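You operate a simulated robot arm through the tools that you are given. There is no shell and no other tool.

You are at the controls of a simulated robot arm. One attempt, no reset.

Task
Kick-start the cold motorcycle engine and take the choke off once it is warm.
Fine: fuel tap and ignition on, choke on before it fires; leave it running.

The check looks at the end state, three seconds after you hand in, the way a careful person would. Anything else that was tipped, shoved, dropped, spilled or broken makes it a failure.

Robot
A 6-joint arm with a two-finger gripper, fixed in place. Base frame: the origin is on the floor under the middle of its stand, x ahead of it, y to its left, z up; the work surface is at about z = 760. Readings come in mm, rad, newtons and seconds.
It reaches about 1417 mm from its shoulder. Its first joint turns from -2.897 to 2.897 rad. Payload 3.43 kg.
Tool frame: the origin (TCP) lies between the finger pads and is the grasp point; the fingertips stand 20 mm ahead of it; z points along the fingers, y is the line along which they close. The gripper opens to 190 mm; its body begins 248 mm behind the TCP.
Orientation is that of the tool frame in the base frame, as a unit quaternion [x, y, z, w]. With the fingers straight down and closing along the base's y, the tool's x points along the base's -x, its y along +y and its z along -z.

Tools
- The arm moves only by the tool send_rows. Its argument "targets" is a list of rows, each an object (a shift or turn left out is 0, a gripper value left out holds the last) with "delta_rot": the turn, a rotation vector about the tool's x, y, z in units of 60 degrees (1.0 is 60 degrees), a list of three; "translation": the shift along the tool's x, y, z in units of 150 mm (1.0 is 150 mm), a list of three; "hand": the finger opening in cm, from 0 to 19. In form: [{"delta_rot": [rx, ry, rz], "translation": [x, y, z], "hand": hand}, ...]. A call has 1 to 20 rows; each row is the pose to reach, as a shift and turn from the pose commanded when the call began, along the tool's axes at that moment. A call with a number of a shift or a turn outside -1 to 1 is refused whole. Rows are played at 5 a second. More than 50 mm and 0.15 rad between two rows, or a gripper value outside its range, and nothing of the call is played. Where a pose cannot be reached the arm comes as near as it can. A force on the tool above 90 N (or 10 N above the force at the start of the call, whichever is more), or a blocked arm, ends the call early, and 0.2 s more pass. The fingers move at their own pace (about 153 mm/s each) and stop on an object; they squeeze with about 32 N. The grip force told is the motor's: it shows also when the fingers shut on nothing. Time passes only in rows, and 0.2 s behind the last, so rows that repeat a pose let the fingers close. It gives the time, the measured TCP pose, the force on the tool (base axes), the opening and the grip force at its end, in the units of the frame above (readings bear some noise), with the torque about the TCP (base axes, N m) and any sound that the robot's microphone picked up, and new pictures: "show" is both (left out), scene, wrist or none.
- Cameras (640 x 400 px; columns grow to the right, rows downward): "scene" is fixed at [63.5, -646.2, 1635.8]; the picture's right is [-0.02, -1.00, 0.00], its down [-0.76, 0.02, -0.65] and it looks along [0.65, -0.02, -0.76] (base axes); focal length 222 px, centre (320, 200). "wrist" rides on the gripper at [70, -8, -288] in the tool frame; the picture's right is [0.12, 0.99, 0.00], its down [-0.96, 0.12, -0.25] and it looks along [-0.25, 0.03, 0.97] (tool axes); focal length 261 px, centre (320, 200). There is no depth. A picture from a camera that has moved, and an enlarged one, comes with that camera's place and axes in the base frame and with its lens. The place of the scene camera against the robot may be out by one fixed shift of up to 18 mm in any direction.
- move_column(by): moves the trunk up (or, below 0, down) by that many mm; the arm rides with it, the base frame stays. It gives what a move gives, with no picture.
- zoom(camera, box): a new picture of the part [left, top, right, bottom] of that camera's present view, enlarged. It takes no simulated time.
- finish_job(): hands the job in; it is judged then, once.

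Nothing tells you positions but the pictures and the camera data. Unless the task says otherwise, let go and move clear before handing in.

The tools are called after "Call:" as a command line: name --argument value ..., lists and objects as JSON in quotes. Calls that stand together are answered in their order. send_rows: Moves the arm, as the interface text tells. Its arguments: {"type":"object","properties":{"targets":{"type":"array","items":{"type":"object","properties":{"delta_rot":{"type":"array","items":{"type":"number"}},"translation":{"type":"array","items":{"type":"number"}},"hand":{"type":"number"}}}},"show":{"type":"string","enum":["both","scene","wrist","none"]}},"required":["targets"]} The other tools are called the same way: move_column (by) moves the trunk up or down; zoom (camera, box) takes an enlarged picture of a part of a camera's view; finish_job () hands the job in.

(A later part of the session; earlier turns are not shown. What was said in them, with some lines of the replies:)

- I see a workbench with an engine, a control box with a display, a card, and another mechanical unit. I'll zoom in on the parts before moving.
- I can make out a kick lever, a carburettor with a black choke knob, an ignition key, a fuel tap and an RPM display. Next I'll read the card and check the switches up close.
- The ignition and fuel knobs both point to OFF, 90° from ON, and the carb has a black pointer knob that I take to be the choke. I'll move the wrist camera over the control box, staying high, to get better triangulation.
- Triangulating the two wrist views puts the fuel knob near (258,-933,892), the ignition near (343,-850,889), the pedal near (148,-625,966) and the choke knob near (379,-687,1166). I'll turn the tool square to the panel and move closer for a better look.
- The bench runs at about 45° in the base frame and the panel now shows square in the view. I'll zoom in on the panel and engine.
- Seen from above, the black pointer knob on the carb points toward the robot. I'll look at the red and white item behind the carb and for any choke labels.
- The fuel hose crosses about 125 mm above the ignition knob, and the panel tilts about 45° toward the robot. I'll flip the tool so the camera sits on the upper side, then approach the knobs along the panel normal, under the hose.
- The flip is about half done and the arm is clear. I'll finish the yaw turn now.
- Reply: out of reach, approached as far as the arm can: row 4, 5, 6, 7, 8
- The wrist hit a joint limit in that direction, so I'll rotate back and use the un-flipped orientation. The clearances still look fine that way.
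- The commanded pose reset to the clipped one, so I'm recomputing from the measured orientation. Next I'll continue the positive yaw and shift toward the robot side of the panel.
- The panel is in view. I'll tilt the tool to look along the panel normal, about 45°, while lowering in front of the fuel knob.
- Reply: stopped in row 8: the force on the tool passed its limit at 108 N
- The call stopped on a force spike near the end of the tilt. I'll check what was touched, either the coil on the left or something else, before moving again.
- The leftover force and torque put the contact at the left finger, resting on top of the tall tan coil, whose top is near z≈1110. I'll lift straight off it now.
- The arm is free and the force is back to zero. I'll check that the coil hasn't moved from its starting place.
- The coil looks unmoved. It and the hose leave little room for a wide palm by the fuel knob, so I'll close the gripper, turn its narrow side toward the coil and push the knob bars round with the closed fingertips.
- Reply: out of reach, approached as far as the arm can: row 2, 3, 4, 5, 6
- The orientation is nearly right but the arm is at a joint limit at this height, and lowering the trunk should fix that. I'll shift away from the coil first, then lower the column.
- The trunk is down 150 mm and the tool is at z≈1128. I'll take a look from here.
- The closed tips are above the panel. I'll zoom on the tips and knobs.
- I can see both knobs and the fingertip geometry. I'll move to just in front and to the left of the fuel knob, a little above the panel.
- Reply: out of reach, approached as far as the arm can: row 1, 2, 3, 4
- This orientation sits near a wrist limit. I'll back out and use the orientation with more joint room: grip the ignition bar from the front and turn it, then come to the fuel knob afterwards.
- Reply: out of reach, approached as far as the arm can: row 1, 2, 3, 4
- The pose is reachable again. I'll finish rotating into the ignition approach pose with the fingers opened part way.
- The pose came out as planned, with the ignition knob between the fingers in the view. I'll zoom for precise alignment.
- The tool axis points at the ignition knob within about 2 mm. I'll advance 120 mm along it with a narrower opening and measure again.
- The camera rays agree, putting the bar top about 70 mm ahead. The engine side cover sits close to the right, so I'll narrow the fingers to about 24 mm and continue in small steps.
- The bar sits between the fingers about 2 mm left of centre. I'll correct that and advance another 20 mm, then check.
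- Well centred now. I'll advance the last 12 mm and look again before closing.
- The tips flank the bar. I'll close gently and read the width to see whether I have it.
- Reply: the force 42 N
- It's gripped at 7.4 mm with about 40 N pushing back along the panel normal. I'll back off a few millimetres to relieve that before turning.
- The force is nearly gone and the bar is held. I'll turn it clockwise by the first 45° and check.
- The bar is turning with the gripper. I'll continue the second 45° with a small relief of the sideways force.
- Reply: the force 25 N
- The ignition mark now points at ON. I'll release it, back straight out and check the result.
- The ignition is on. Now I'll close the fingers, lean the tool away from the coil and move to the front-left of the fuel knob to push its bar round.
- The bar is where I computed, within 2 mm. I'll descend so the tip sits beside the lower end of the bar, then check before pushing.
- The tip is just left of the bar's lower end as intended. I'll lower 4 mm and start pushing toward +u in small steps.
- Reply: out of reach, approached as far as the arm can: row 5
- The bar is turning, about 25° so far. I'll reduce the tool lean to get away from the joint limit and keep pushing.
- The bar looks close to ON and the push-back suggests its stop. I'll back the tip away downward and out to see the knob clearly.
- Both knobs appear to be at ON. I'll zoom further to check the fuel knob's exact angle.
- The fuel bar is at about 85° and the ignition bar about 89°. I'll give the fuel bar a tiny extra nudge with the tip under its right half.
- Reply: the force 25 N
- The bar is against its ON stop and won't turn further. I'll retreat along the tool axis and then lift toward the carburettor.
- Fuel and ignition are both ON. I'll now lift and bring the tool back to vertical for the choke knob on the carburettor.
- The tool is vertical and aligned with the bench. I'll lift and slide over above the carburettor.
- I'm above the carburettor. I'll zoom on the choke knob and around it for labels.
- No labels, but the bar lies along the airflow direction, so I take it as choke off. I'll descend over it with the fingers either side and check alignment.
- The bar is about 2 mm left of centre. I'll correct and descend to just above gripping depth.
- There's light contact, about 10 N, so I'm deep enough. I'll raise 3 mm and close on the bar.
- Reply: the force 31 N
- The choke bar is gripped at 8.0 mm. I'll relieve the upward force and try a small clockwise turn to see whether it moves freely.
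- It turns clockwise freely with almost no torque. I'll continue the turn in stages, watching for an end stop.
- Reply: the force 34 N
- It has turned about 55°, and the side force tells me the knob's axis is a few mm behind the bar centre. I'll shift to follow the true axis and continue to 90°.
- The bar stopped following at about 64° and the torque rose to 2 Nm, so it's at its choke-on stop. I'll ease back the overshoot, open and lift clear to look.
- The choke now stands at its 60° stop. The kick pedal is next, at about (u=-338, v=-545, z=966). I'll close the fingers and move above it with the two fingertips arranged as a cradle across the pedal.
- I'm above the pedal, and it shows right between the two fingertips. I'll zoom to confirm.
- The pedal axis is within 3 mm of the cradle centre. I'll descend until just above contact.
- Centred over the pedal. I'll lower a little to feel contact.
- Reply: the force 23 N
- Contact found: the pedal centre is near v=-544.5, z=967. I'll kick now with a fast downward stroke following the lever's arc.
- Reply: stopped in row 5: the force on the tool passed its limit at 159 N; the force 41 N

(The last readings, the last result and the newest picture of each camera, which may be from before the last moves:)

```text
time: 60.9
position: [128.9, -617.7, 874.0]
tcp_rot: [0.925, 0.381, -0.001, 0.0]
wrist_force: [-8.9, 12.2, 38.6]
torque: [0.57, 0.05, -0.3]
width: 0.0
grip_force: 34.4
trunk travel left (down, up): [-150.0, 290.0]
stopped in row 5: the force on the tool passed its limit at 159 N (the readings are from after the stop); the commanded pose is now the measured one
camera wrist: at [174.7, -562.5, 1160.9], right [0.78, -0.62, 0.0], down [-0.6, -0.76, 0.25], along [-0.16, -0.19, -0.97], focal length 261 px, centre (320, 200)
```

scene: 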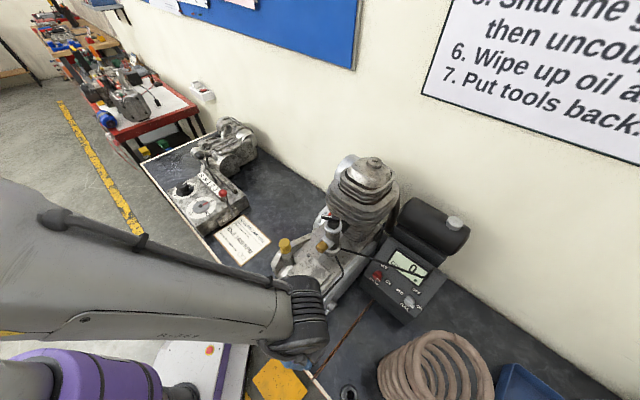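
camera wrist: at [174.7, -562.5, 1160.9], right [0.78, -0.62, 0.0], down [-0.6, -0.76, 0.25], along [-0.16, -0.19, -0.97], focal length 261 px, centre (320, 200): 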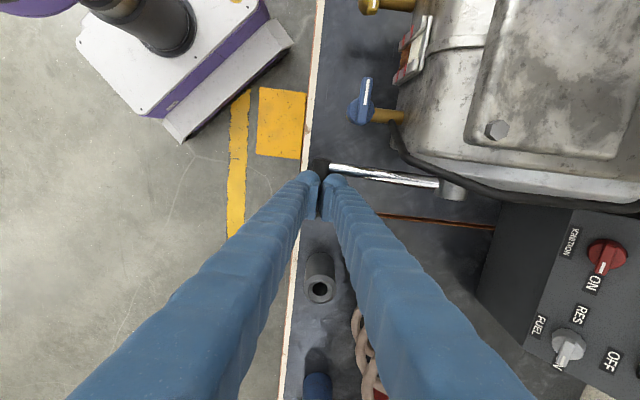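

The stroke travelled about 50° and hit its end stop. I'll raise to let the pedal return and check the display.

Call:
send_rows --targets '[{"translation": [0, 0.0, -0.3]}, {"translation": [0, 0.03, -0.6]}, {"translation": [0, 0.1, -0.85]}, {"translation": [0, 0.1, -1.0]}]' --show "both"

Call:
zoom --camera "scene" --box '[370, 240, 440, 300]'

Call:
zoom --camera "wrist" --box '[280, 100, 380, 240]'

```text
time: 61.9
position: [139.2, -628.6, 1021.7]
tcp_rot: [0.924, 0.382, -0.001, -0.002]
wrist_force: [0.0, 0.1, 0.1]
torque: [-0.04, -0.05, 0.02]
width: 0.0
grip_force: 34.7
trunk travel left (down, up): [-150.0, 290.0]
camera wrist: at [184.3, -574.0, 1309.1], right [0.79, -0.62, 0.0], down [-0.6, -0.76, 0.25], along [-0.15, -0.19, -0.97], focal length 261 px, centre (320, 200)
```

scene: 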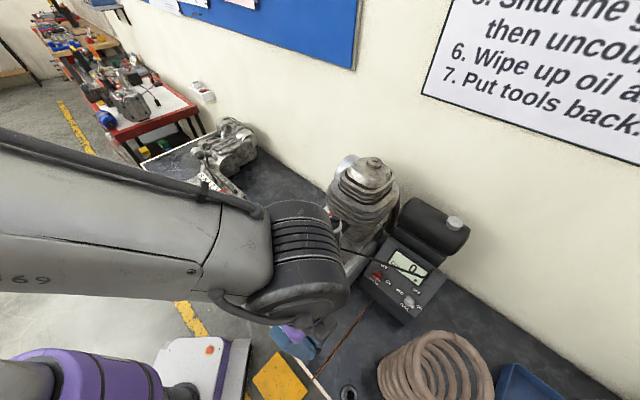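
wrist: 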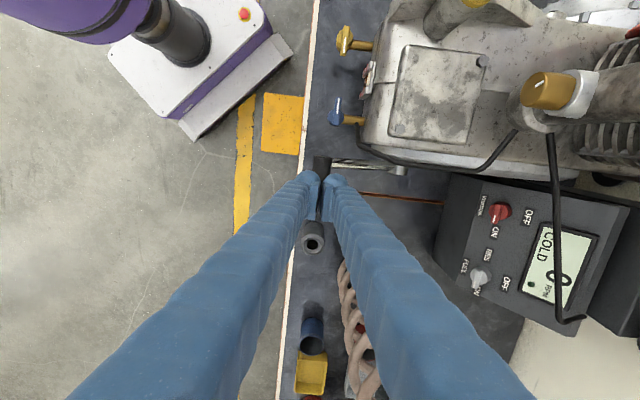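

```text
6.67 times, centred on (405, 270) of scene
camera zoom: at [63.5, -646.2, 1635.8], right [-0.02, -1.0, 0.0], down [-0.76, 0.02, -0.65], along [0.65, -0.02, -0.76], focal length 1482 px, centre (-247, -267)
```

zoom: 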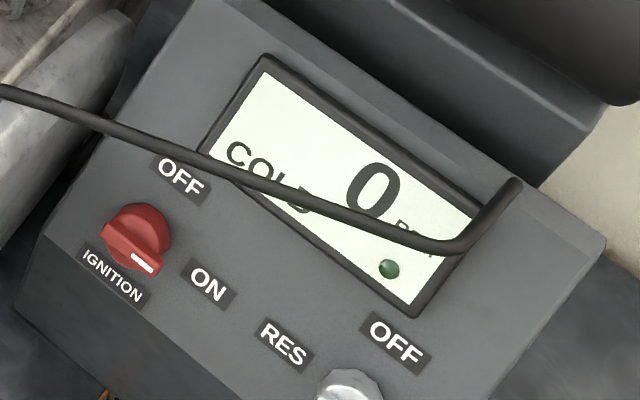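

```text
2.86 times, centred on (330, 170) of wrist
camera zoom: at [184.3, -574.0, 1309.1], right [0.79, -0.62, 0.0], down [-0.6, -0.76, 0.25], along [-0.15, -0.19, -0.97], focal length 745 px, centre (291, 286)
```

zoom: 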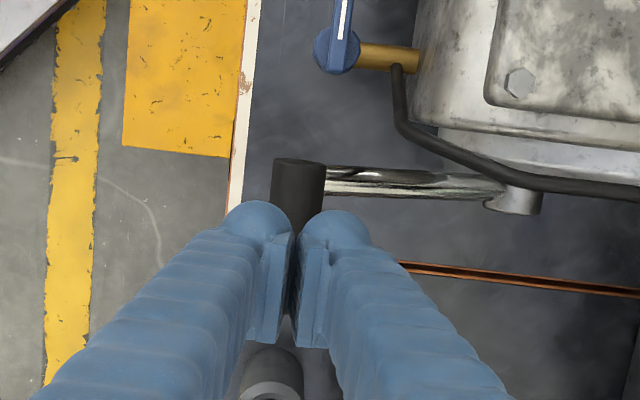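

The pedal returned by itself and the display still reads 0, so it hasn't fired yet. I'll kick again with a run-up for a faster full stroke.

Call:
send_rows --targets '[{"translation": [0, -0.058, 0.311]}, {"translation": [0, -0.131, 0.631]}, {"translation": [0, -0.097, 0.945]}, {"translation": [0, -0.09, 0.985]}]' --show "scene"

Call:
zoom --camera "scene" --box '[370, 240, 440, 300]'

```text
time: 62.9
position: [130.5, -619.3, 874.9]
tcp_rot: [0.925, 0.381, 0.0, 0.001]
wrist_force: [-13.2, 13.7, 20.4]
torque: [0.38, 0.29, -0.07]
width: 0.0
grip_force: 34.6
trunk travel left (down, up): [-150.0, 290.0]
```

scene: 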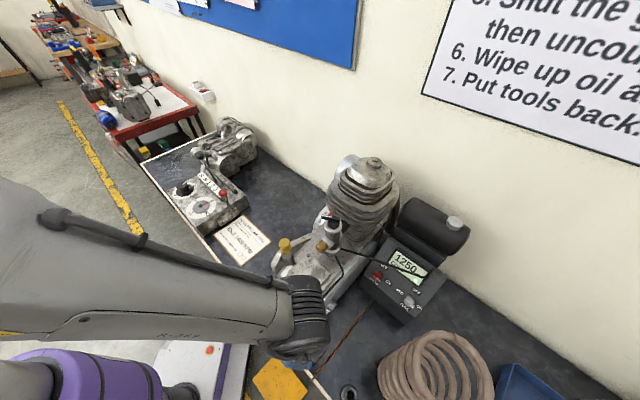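

```text
6.67 times, centred on (405, 270) of scene
camera zoom: at [63.5, -646.2, 1635.8], right [-0.02, -1.0, 0.0], down [-0.76, 0.02, -0.65], along [0.65, -0.02, -0.76], focal length 1482 px, centre (-247, -267)
```

zoom: 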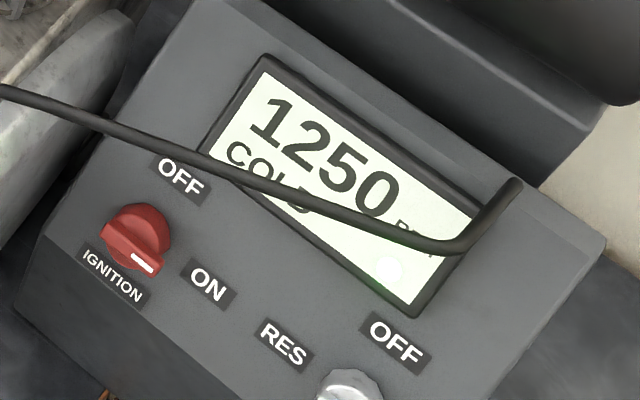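

The engine fired: 1250 RPM with the green run lamp lit, still COLD. I'll lift off the pedal and move toward the choke while it warms.

Call:
send_rows --targets '[{"translation": [0, -0.01, -0.3]}, {"translation": [0, 0.03, -0.6]}, {"translation": [0, 0.1, -0.85]}, {"translation": [0, 0.1, -1.0]}]' --show "none"

Call:
send_rows --targets '[{"translation": [0, 0, -0.25]}, {"translation": [0, 0, -0.5]}, {"translation": [0, 0, -0.75]}, {"translation": [0, 0, -1.0]}]' --show "both"

Call:
zoom --camera "scene" --box '[370, 240, 440, 300]'

```text
time: 63.9
position: [141.2, -629.2, 1025.7]
tcp_rot: [0.924, 0.382, -0.001, -0.001]
wrist_force: [0.0, 0.0, 0.7]
torque: [-0.02, 0.0, 0.03]
width: 0.2
grip_force: 34.6
trunk travel left (down, up): [-150.0, 290.0]
```

```text
time: 64.9
position: [140.2, -630.8, 1174.3]
tcp_rot: [0.924, 0.382, 0.0, 0.0]
wrist_force: [-0.2, -0.1, 0.3]
torque: [0.03, 0.02, -0.02]
width: 0.1
grip_force: 33.7
trunk travel left (down, up): [-150.0, 290.0]
camera wrist: at [185.4, -577.6, 1461.4], right [0.79, -0.62, 0.0], down [-0.6, -0.76, 0.25], along [-0.15, -0.19, -0.97], focal length 261 px, centre (320, 200)
```

scene: 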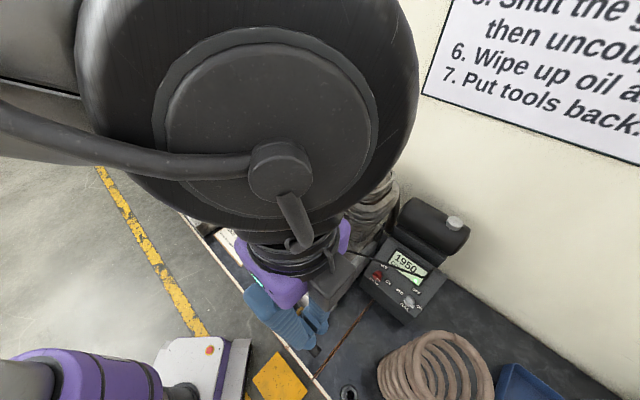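
wrist: 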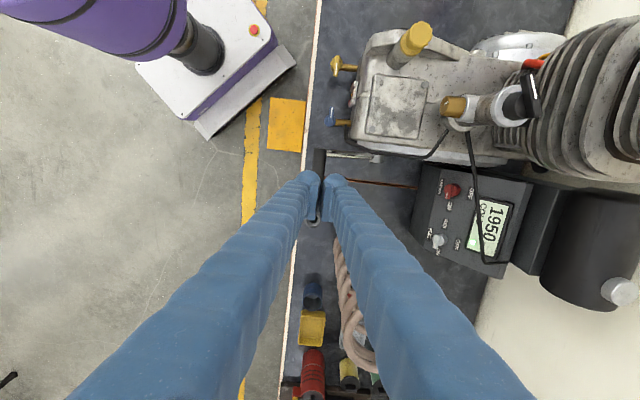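

```text
6.67 times, centred on (405, 270) of scene
camera zoom: at [63.5, -646.2, 1635.8], right [-0.02, -1.0, 0.0], down [-0.76, 0.02, -0.65], along [0.65, -0.02, -0.76], focal length 1482 px, centre (-247, -267)
```

zoom: 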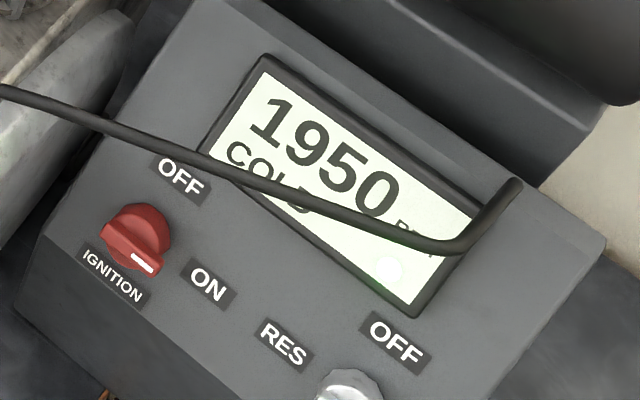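

It's running at 1950 RPM on choke and still cold. I'll lift and reposition above the choke knob, ready for when it warms.

Call:
send_rows --targets '[{"translation": [0, 0, -0.3]}, {"translation": [0.08, 0.12, -0.56]}, {"translation": [0.18, 0.28, -0.78]}, {"translation": [0.32, 0.52, -0.78]}, {"translation": [0.44, 0.7, -0.78]}]' --show "none"

Call:
send_rows --targets '[{"translation": [0.087, 0.141, 0], "delta_rot": [0, 0, -0.1]}, {"translation": [0.173, 0.282, 0], "delta_rot": [0, 0, -0.2]}, {"translation": [0.26, 0.422, 0], "delta_rot": [0, 0, -0.3], "hand": 6}, {"translation": [0.346, 0.563, 0], "delta_rot": [0, 0, -0.4], "hand": 6}, {"translation": [0.433, 0.704, 0], "delta_rot": [0, 0, -0.5], "hand": 6}]' --show "both"

Call:
zoom --camera "scene" --box '[370, 240, 440, 300]'

Call:
zoom --camera "wrist" --box '[280, 130, 370, 230]'

```text
time: 66.1
position: [266.0, -658.4, 1288.8]
tcp_rot: [0.924, 0.382, -0.001, -0.002]
wrist_force: [0.5, -0.6, -0.6]
torque: [0.08, 0.05, 0.02]
width: 0.0
grip_force: 33.9
trunk travel left (down, up): [-150.0, 290.0]
```

```text
time: 67.3
position: [385.6, -688.5, 1288.9]
tcp_rot: [0.794, 0.608, -0.001, 0.0]
wrist_force: [-0.2, 0.1, 0.4]
torque: [0.02, 0.02, 0.03]
width: 60.3
grip_force: 0.0
trunk travel left (down, up): [-150.0, 290.0]
camera wrist: at [397.6, -618.7, 1576.2], right [0.99, -0.14, 0.0], down [-0.14, -0.96, 0.25], along [-0.04, -0.24, -0.97], focal length 261 px, centre (320, 200)
```

scene: 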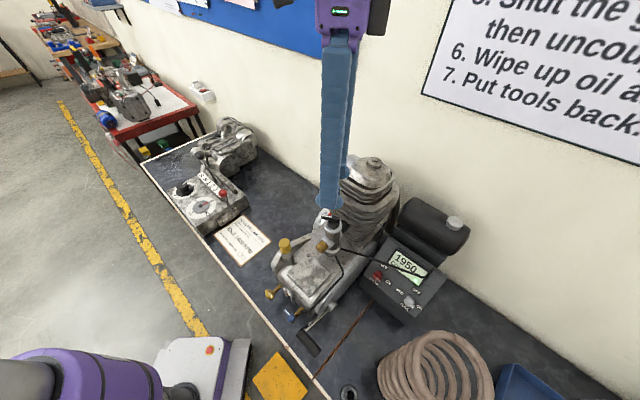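
wrist: 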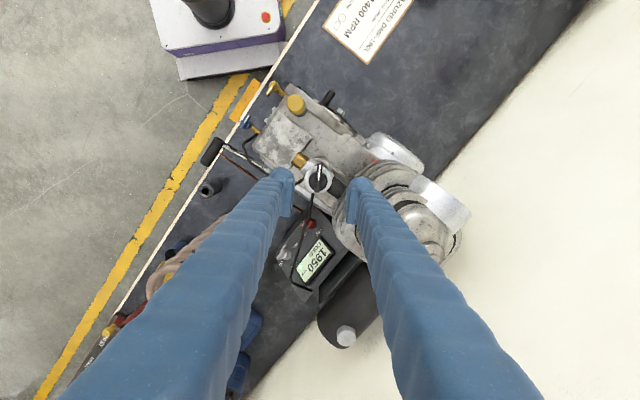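

```text
6.67 times, centred on (405, 270) of scene
camera zoom: at [63.5, -646.2, 1635.8], right [-0.02, -1.0, 0.0], down [-0.76, 0.02, -0.65], along [0.65, -0.02, -0.76], focal length 1482 px, centre (-247, -267)
```

zoom: 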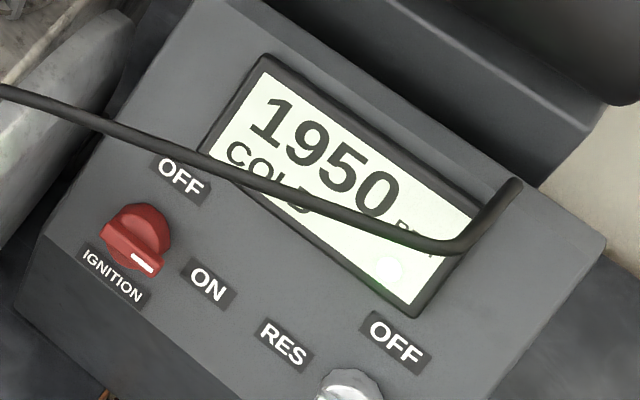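

```text
4.00 times, centred on (325, 180) of wrist
camera zoom: at [397.6, -618.7, 1576.2], right [0.99, -0.14, 0.0], down [-0.14, -0.96, 0.25], along [-0.04, -0.24, -0.97], focal length 1043 px, centre (300, 280)
```

zoom: 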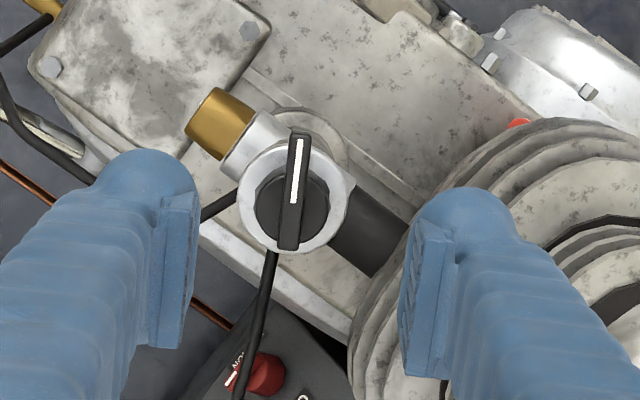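

It's still COLD at 1950. I'll descend to hover just above the choke bar and wait there.

Call:
send_rows --targets '[{"translation": [0.005, -0.012, 0.2], "hand": 3.5}, {"translation": [0.005, -0.012, 0.4], "hand": 3}, {"translation": [0.005, -0.012, 0.53], "hand": 3}]' --show "none"

Call:
zoom --camera "wrist" --box '[280, 130, 370, 230]'

Call:
zoom --camera "scene" --box '[370, 240, 440, 300]'

```text
time: 68.1
position: [382.8, -686.7, 1208.4]
tcp_rot: [0.794, 0.608, -0.001, -0.001]
wrist_force: [-0.1, -0.9, 0.2]
torque: [0.02, -0.02, -0.02]
width: 29.9
grip_force: 0.0
trunk travel left (down, up): [-150.0, 290.0]
```

```text
4.00 times, centred on (325, 180) of wrist
camera zoom: at [394.6, -618.0, 1496.9], right [0.99, -0.14, 0.0], down [-0.14, -0.96, 0.25], along [-0.04, -0.24, -0.97], focal length 1043 px, centre (300, 280)
```

zoom: 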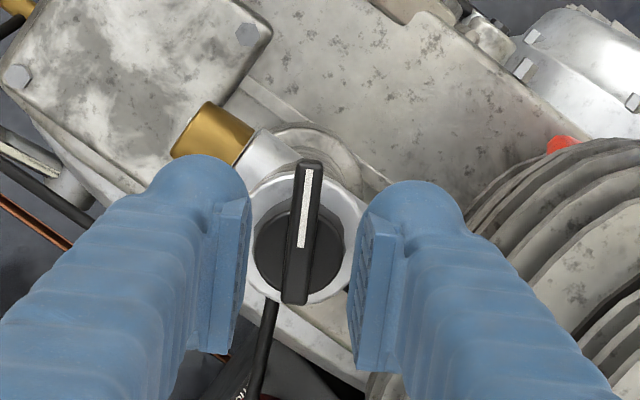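

```text
6.67 times, centred on (405, 270) of scene
camera zoom: at [63.5, -646.2, 1635.8], right [-0.02, -1.0, 0.0], down [-0.76, 0.02, -0.65], along [0.65, -0.02, -0.76], focal length 1482 px, centre (-247, -267)
```

zoom: 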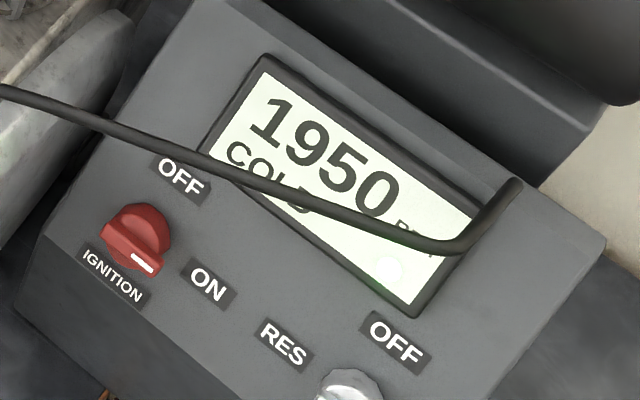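

Hovering and aligned. I'll wait a few seconds and watch the display.

Call:
send_rows --targets '[{"translation": [0, 0, 0]}, {"translation": [0, 0, 0]}, {"translation": [0, 0, 0]}, {"translation": [0, 0, 0]}, {"translation": [0, 0, 0]}, {"translation": [0, 0, 0]}, {"translation": [0, 0, 0]}, {"translation": [0, 0, 0]}, {"translation": [0, 0, 0]}, {"translation": [0, 0, 0]}, {"translation": [0, 0, 0]}, {"translation": [0, 0, 0]}, {"translation": [0, 0, 0]}, {"translation": [0, 0, 0]}, {"translation": [0, 0, 0]}]' --show "none"

Call:
zoom --camera "scene" --box '[370, 240, 440, 300]'

```text
time: 71.3
position: [383.8, -686.6, 1209.7]
tcp_rot: [0.794, 0.608, -0.001, 0.0]
wrist_force: [0.3, -1.1, 0.1]
torque: [0.01, -0.01, 0.0]
width: 29.7
grip_force: 0.0
trunk travel left (down, up): [-150.0, 290.0]
```

```text
6.67 times, centred on (405, 270) of scene
camera zoom: at [63.5, -646.2, 1635.8], right [-0.02, -1.0, 0.0], down [-0.76, 0.02, -0.65], along [0.65, -0.02, -0.76], focal length 1482 px, centre (-247, -267)
```

zoom: 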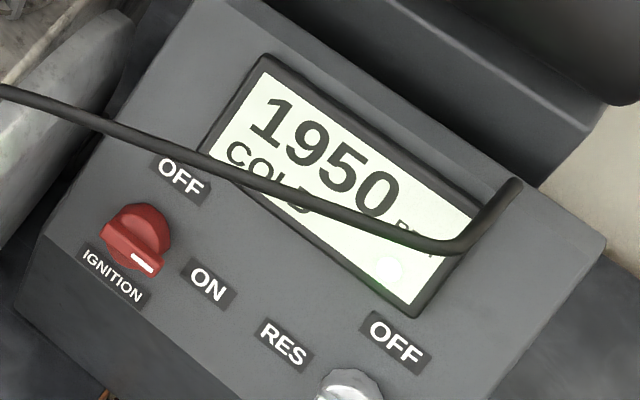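

Still COLD at 1950 RPM and running steadily. I'll keep waiting.

Call:
send_rows --targets '[{"translation": [0, 0, 0]}, {"translation": [0, 0, 0]}, {"translation": [0, 0, 0]}, {"translation": [0, 0, 0]}, {"translation": [0, 0, 0]}, {"translation": [0, 0, 0]}, {"translation": [0, 0, 0]}, {"translation": [0, 0, 0]}, {"translation": [0, 0, 0]}, {"translation": [0, 0, 0]}, {"translation": [0, 0, 0]}, {"translation": [0, 0, 0]}, {"translation": [0, 0, 0]}, {"translation": [0, 0, 0]}, {"translation": [0, 0, 0]}]' --show "none"

Call:
zoom --camera "scene" --box '[370, 240, 440, 300]'

```text
time: 74.5
position: [383.1, -685.9, 1209.3]
tcp_rot: [0.794, 0.608, -0.001, -0.001]
wrist_force: [0.3, 0.5, 0.2]
torque: [0.01, -0.01, -0.01]
width: 30.0
grip_force: 0.0
trunk travel left (down, up): [-150.0, 290.0]
```

```text
6.67 times, centred on (405, 270) of scene
camera zoom: at [63.5, -646.2, 1635.8], right [-0.02, -1.0, 0.0], down [-0.76, 0.02, -0.65], along [0.65, -0.02, -0.76], focal length 1482 px, centre (-247, -267)
```

zoom: 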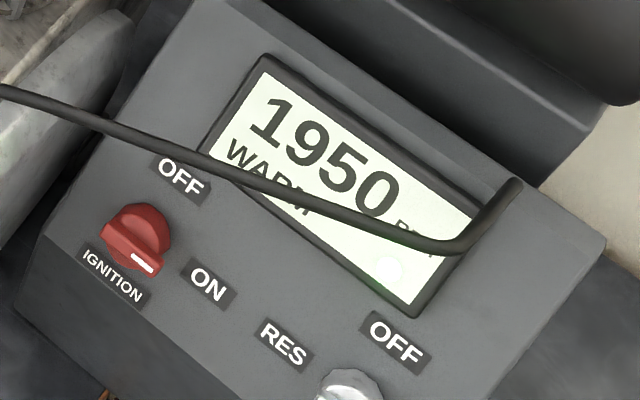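

The display now reads WARM. I'll descend and grip the choke bar.

Call:
send_rows --targets '[{"translation": [0, 0, 0.08], "hand": 2.6}, {"translation": [0, 0, 0.16], "hand": 2.6}, {"translation": [0, 0, 0.195], "hand": 2.6}, {"translation": [0, 0, 0.195], "hand": 1.2}, {"translation": [0, 0, 0.195], "hand": 0}, {"translation": [0, 0, 0.195], "hand": 0}]' --show "none"

Call:
zoom --camera "wrist" --box '[280, 130, 370, 230]'

```text
time: 75.9
position: [382.8, -686.4, 1179.8]
tcp_rot: [0.794, 0.608, -0.001, 0.0]
wrist_force: [1.5, -1.2, -0.5]
torque: [-0.11, -0.01, 0.02]
width: 7.9
grip_force: 41.9
trunk travel left (down, up): [-150.0, 290.0]
```

```text
4.00 times, centred on (325, 180) of wrist
camera zoom: at [395.0, -617.7, 1467.5], right [0.99, -0.14, 0.0], down [-0.14, -0.96, 0.25], along [-0.04, -0.24, -0.97], focal length 1043 px, centre (300, 280)
```

zoom: 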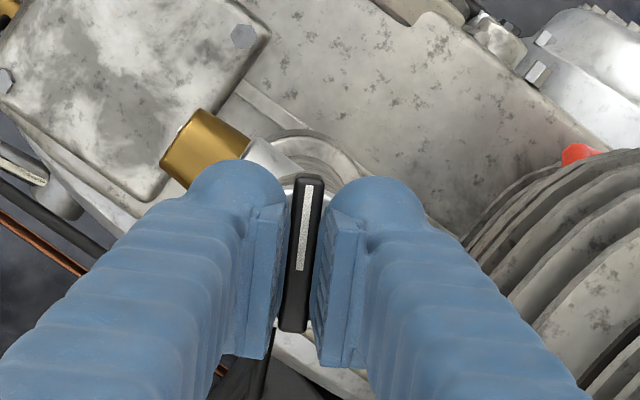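

Gripped cleanly with almost no force. I'll turn it counter-clockwise 60°, back to the off position, following the knob axis.

Call:
send_rows --targets '[{"translation": [0, -0.005, 0], "delta_rot": [0, 0, -0.125]}, {"translation": [0, -0.009, 0], "delta_rot": [0, 0, -0.25]}, {"translation": [-0.001, -0.014, 0], "delta_rot": [0, 0, -0.375]}, {"translation": [-0.002, -0.018, 0], "delta_rot": [0, 0, -0.5]}, {"translation": [-0.004, -0.022, 0], "delta_rot": [0, 0, -0.625]}, {"translation": [-0.007, -0.026, 0], "delta_rot": [0, 0, -0.75]}, {"translation": [-0.01, -0.029, 0], "delta_rot": [0, 0, -0.875]}, {"translation": [-0.013, -0.032, 0], "delta_rot": [0, 0, -1.0]}]' --show "scene"

Call:
zoom --camera "wrist" --box '[280, 130, 370, 230]'

Call:
zoom --camera "scene" --box '[370, 240, 440, 300]'

```text
time: 77.7
position: [377.8, -687.9, 1180.1]
tcp_rot: [0.383, 0.924, 0.001, -0.001]
wrist_force: [-6.4, -10.0, -3.4]
torque: [0.01, 0.17, -0.11]
width: 7.9
grip_force: 41.5
trunk travel left (down, up): [-150.0, 290.0]
```

scene: 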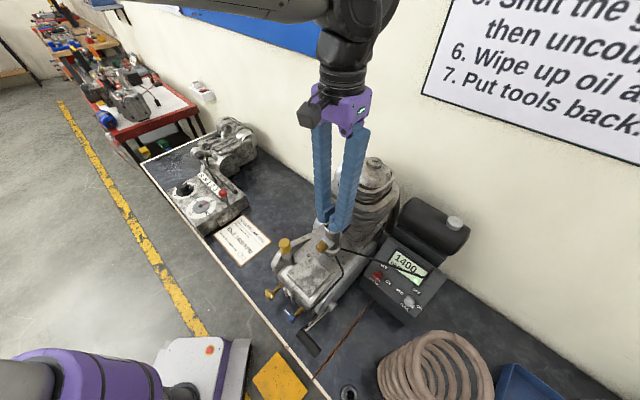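

```text
4.00 times, centred on (325, 180) of wrist
camera zoom: at [322.7, -645.7, 1467.6], right [0.62, 0.79, 0.0], down [0.76, -0.6, 0.25], along [0.19, -0.15, -0.97], focal length 1043 px, centre (300, 280)
```

zoom: 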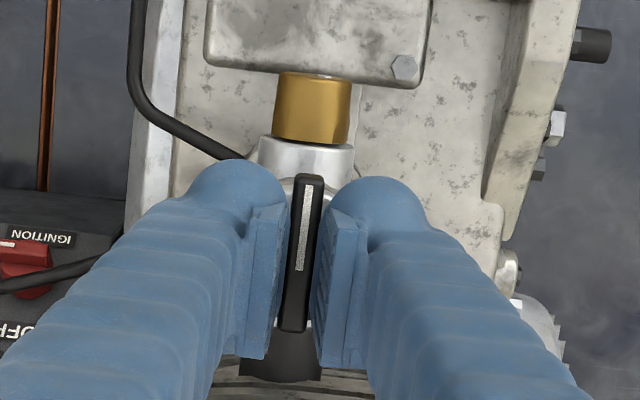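

```text
6.67 times, centred on (405, 270) of scene
camera zoom: at [63.5, -646.2, 1635.8], right [-0.02, -1.0, 0.0], down [-0.76, 0.02, -0.65], along [0.65, -0.02, -0.76], focal length 1482 px, centre (-247, -267)
```

zoom: 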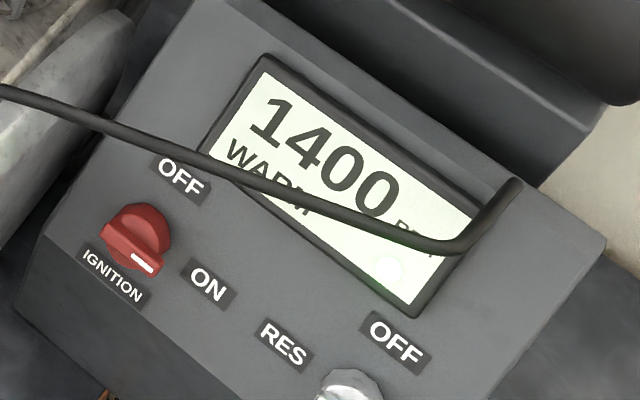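

The choke is back at its starting angle and the engine idles at 1400 RPM, WARM, matching the card. I'll release and lift clear.

Call:
send_rows --targets '[{"hand": 2.6}, {"hand": 3}, {"translation": [0, 0, -0.1], "hand": 3}, {"translation": [0, 0, -0.35], "hand": 3}, {"translation": [0, 0, -0.65], "hand": 3}, {"translation": [0, 0, -0.95], "hand": 3}]' --show "none"

Call:
send_rows --targets '[{"translation": [0.2, -0.05, -0.2]}, {"translation": [0.45, -0.1, -0.3]}, {"translation": [0.75, -0.1, -0.3]}, {"translation": [1.0, -0.1, -0.3]}]' --show "both"

Call:
zoom --camera "scene" --box '[370, 240, 440, 300]'

Call:
zoom --camera "scene" --box '[250, 150, 480, 370]'

```text
time: 79.1
position: [377.7, -689.1, 1325.0]
tcp_rot: [0.384, 0.924, 0.001, -0.002]
wrist_force: [0.3, 0.3, -0.2]
torque: [0.01, 0.01, -0.01]
width: 29.9
grip_force: 0.1
trunk travel left (down, up): [-150.0, 290.0]
```

```text
time: 80.1
position: [259.3, -592.3, 1371.8]
tcp_rot: [0.384, 0.924, 0.0, 0.0]
wrist_force: [-0.1, 0.4, 0.3]
torque: [-0.12, -0.07, 0.03]
width: 30.0
grip_force: 0.0
trunk travel left (down, up): [-150.0, 290.0]
camera wrist: at [204.8, -549.3, 1658.1], right [0.62, 0.79, 0.0], down [0.76, -0.6, 0.25], along [0.19, -0.15, -0.97], focal length 261 px, centre (320, 200)
```

scene: 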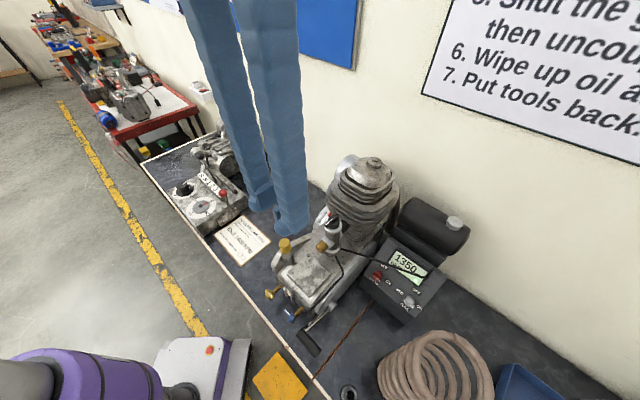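
wrist: 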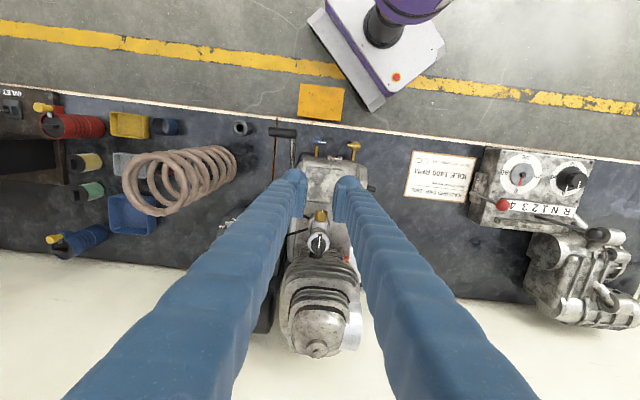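

```text
6.67 times, centred on (405, 270) of scene
camera zoom: at [63.5, -646.2, 1635.8], right [-0.02, -1.0, 0.0], down [-0.76, 0.02, -0.65], along [0.65, -0.02, -0.76], focal length 1482 px, centre (-247, -267)
```

zoom: 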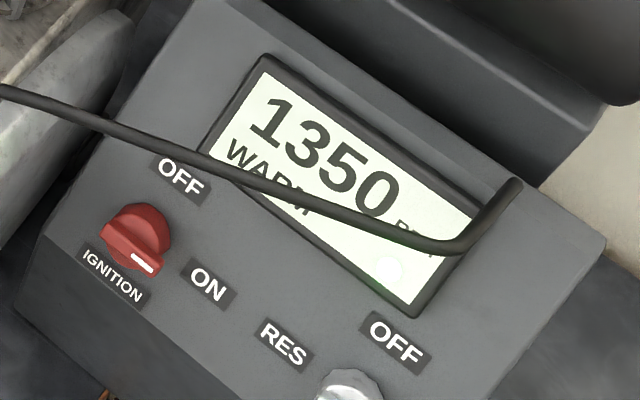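

```text
1.82 times, centred on (365, 260) of scene
camera zoom: at [63.5, -646.2, 1635.8], right [-0.02, -1.0, 0.0], down [-0.76, 0.02, -0.65], along [0.65, -0.02, -0.76], focal length 404 px, centre (238, 91)
```

zoom: 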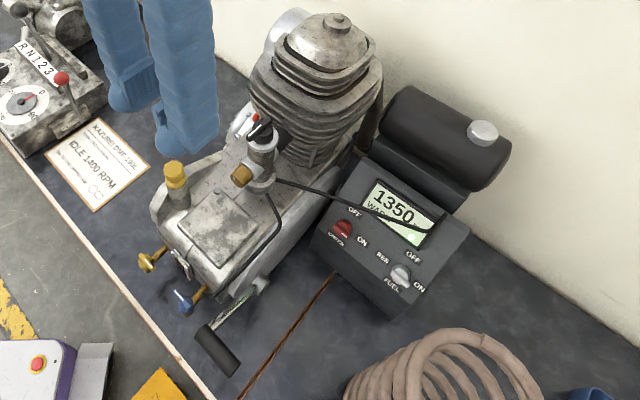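

All clear, with the pedal returned, and RPM reads 1350. I'll wait a few seconds to make sure it keeps running steadily.

Call:
send_rows --targets '[{"translation": [0, 0, 0]}, {"translation": [0, 0, 0]}, {"translation": [0, 0, 0]}, {"translation": [0, 0, 0]}, {"translation": [0, 0, 0]}, {"translation": [0, 0, 0]}, {"translation": [0, 0, 0]}, {"translation": [0, 0, 0]}, {"translation": [0, 0, 0]}, {"translation": [0, 0, 0]}, {"translation": [0, 0, 0]}, {"translation": [0, 0, 0]}, {"translation": [0, 0, 0]}, {"translation": [0, 0, 0]}, {"translation": [0, 0, 0]}]' --show "none"

Call:
zoom --camera "scene" --box '[370, 240, 440, 300]'

Call:
zoom --camera "scene" --box '[320, 205, 350, 235]'

Call:
zoom --camera "wrist" --box '[290, 200, 350, 270]'

Call:
zoom --camera "scene" --box '[360, 310, 520, 400]'

```text
time: 83.3
position: [259.5, -593.1, 1369.9]
tcp_rot: [0.382, 0.924, 0.001, 0.0]
wrist_force: [0.2, -0.3, 1.3]
torque: [0.04, -0.02, -0.02]
width: 29.8
grip_force: 0.0
trunk travel left (down, up): [-150.0, 290.0]
```

```text
6.67 times, centred on (405, 270) of scene
camera zoom: at [63.5, -646.2, 1635.8], right [-0.02, -1.0, 0.0], down [-0.76, 0.02, -0.65], along [0.65, -0.02, -0.76], focal length 1482 px, centre (-247, -267)
```

zoom: 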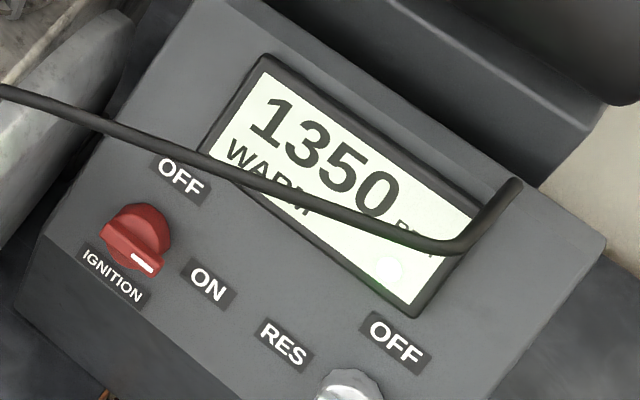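

```text
13.33 times, centred on (335, 220) of scene
camera zoom: at [63.5, -646.2, 1635.8], right [-0.02, -1.0, 0.0], down [-0.76, 0.02, -0.65], along [0.65, -0.02, -0.76], focal length 2964 px, centre (120, -67)
```

zoom: 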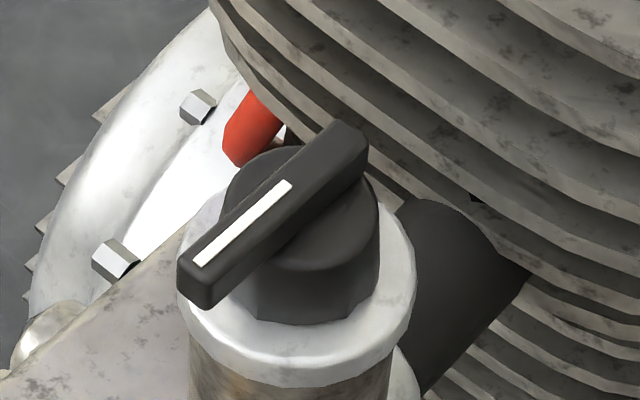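

```text
5.71 times, centred on (320, 235) of wrist
camera zoom: at [206.2, -550.8, 1657.2], right [0.62, 0.79, 0.0], down [0.76, -0.6, 0.25], along [0.19, -0.15, -0.97], focal length 1489 px, centre (320, 0)
```

zoom: 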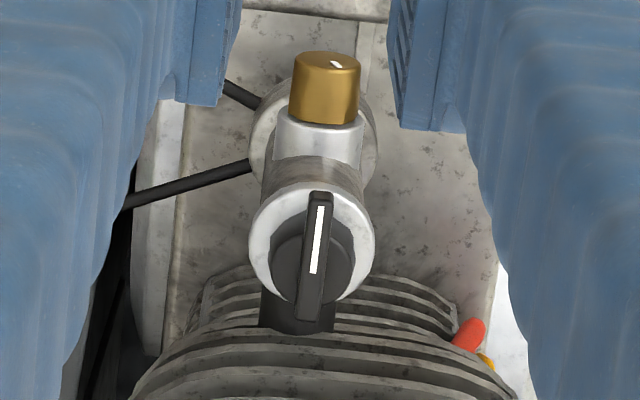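

```text
4.00 times, centred on (440, 355) of scene
camera zoom: at [63.5, -646.2, 1635.8], right [-0.02, -1.0, 0.0], down [-0.76, 0.02, -0.65], along [0.65, -0.02, -0.76], focal length 889 px, centre (-160, -420)
```

zoom: 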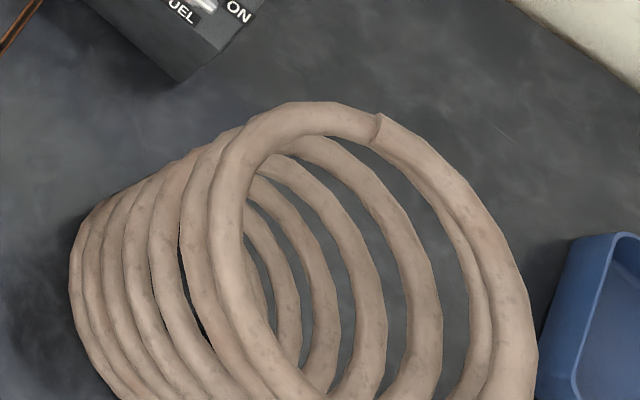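

The engine is holding 1350 RPM, WARM, with the fuel and ignition on and the choke back at its starting position. The pedal is up, the coil hasn't moved and the arm is clear, so I'm handing in.

Call:
finish_job

```text
The job is handed in.
```

The engine is running and warm with the choke off. It was holding steady at 1350 RPM when I handed in; the card gives 1400 as idle, and I left the idle screw alone.

- **Fuel and ignition:** both knobs are at ON.
- **Choke:** its knob has no markings, so I took its starting position as off and turned it to its stop before kicking. With it on, the engine ran at 1950 RPM cold. Once the display read WARM I turned it back, and the speed dropped to idle.
- **Kick:** it fired on the second kick. The first hit the end of the pedal's stroke at 159 N, over the 90 N limit, without starting. The pedal came back up by itself both times.
- **Contact with the coil:** early on, the left finger pressed on top of the tan coil beside the control box, reaching 108 N before the arm stopped. Before-and-after pictures show the coil has not visibly moved.

Nothing else was visibly moved or knocked over. The gripper is empty and clear of the bench, and the trunk is still 150 mm below where it started.
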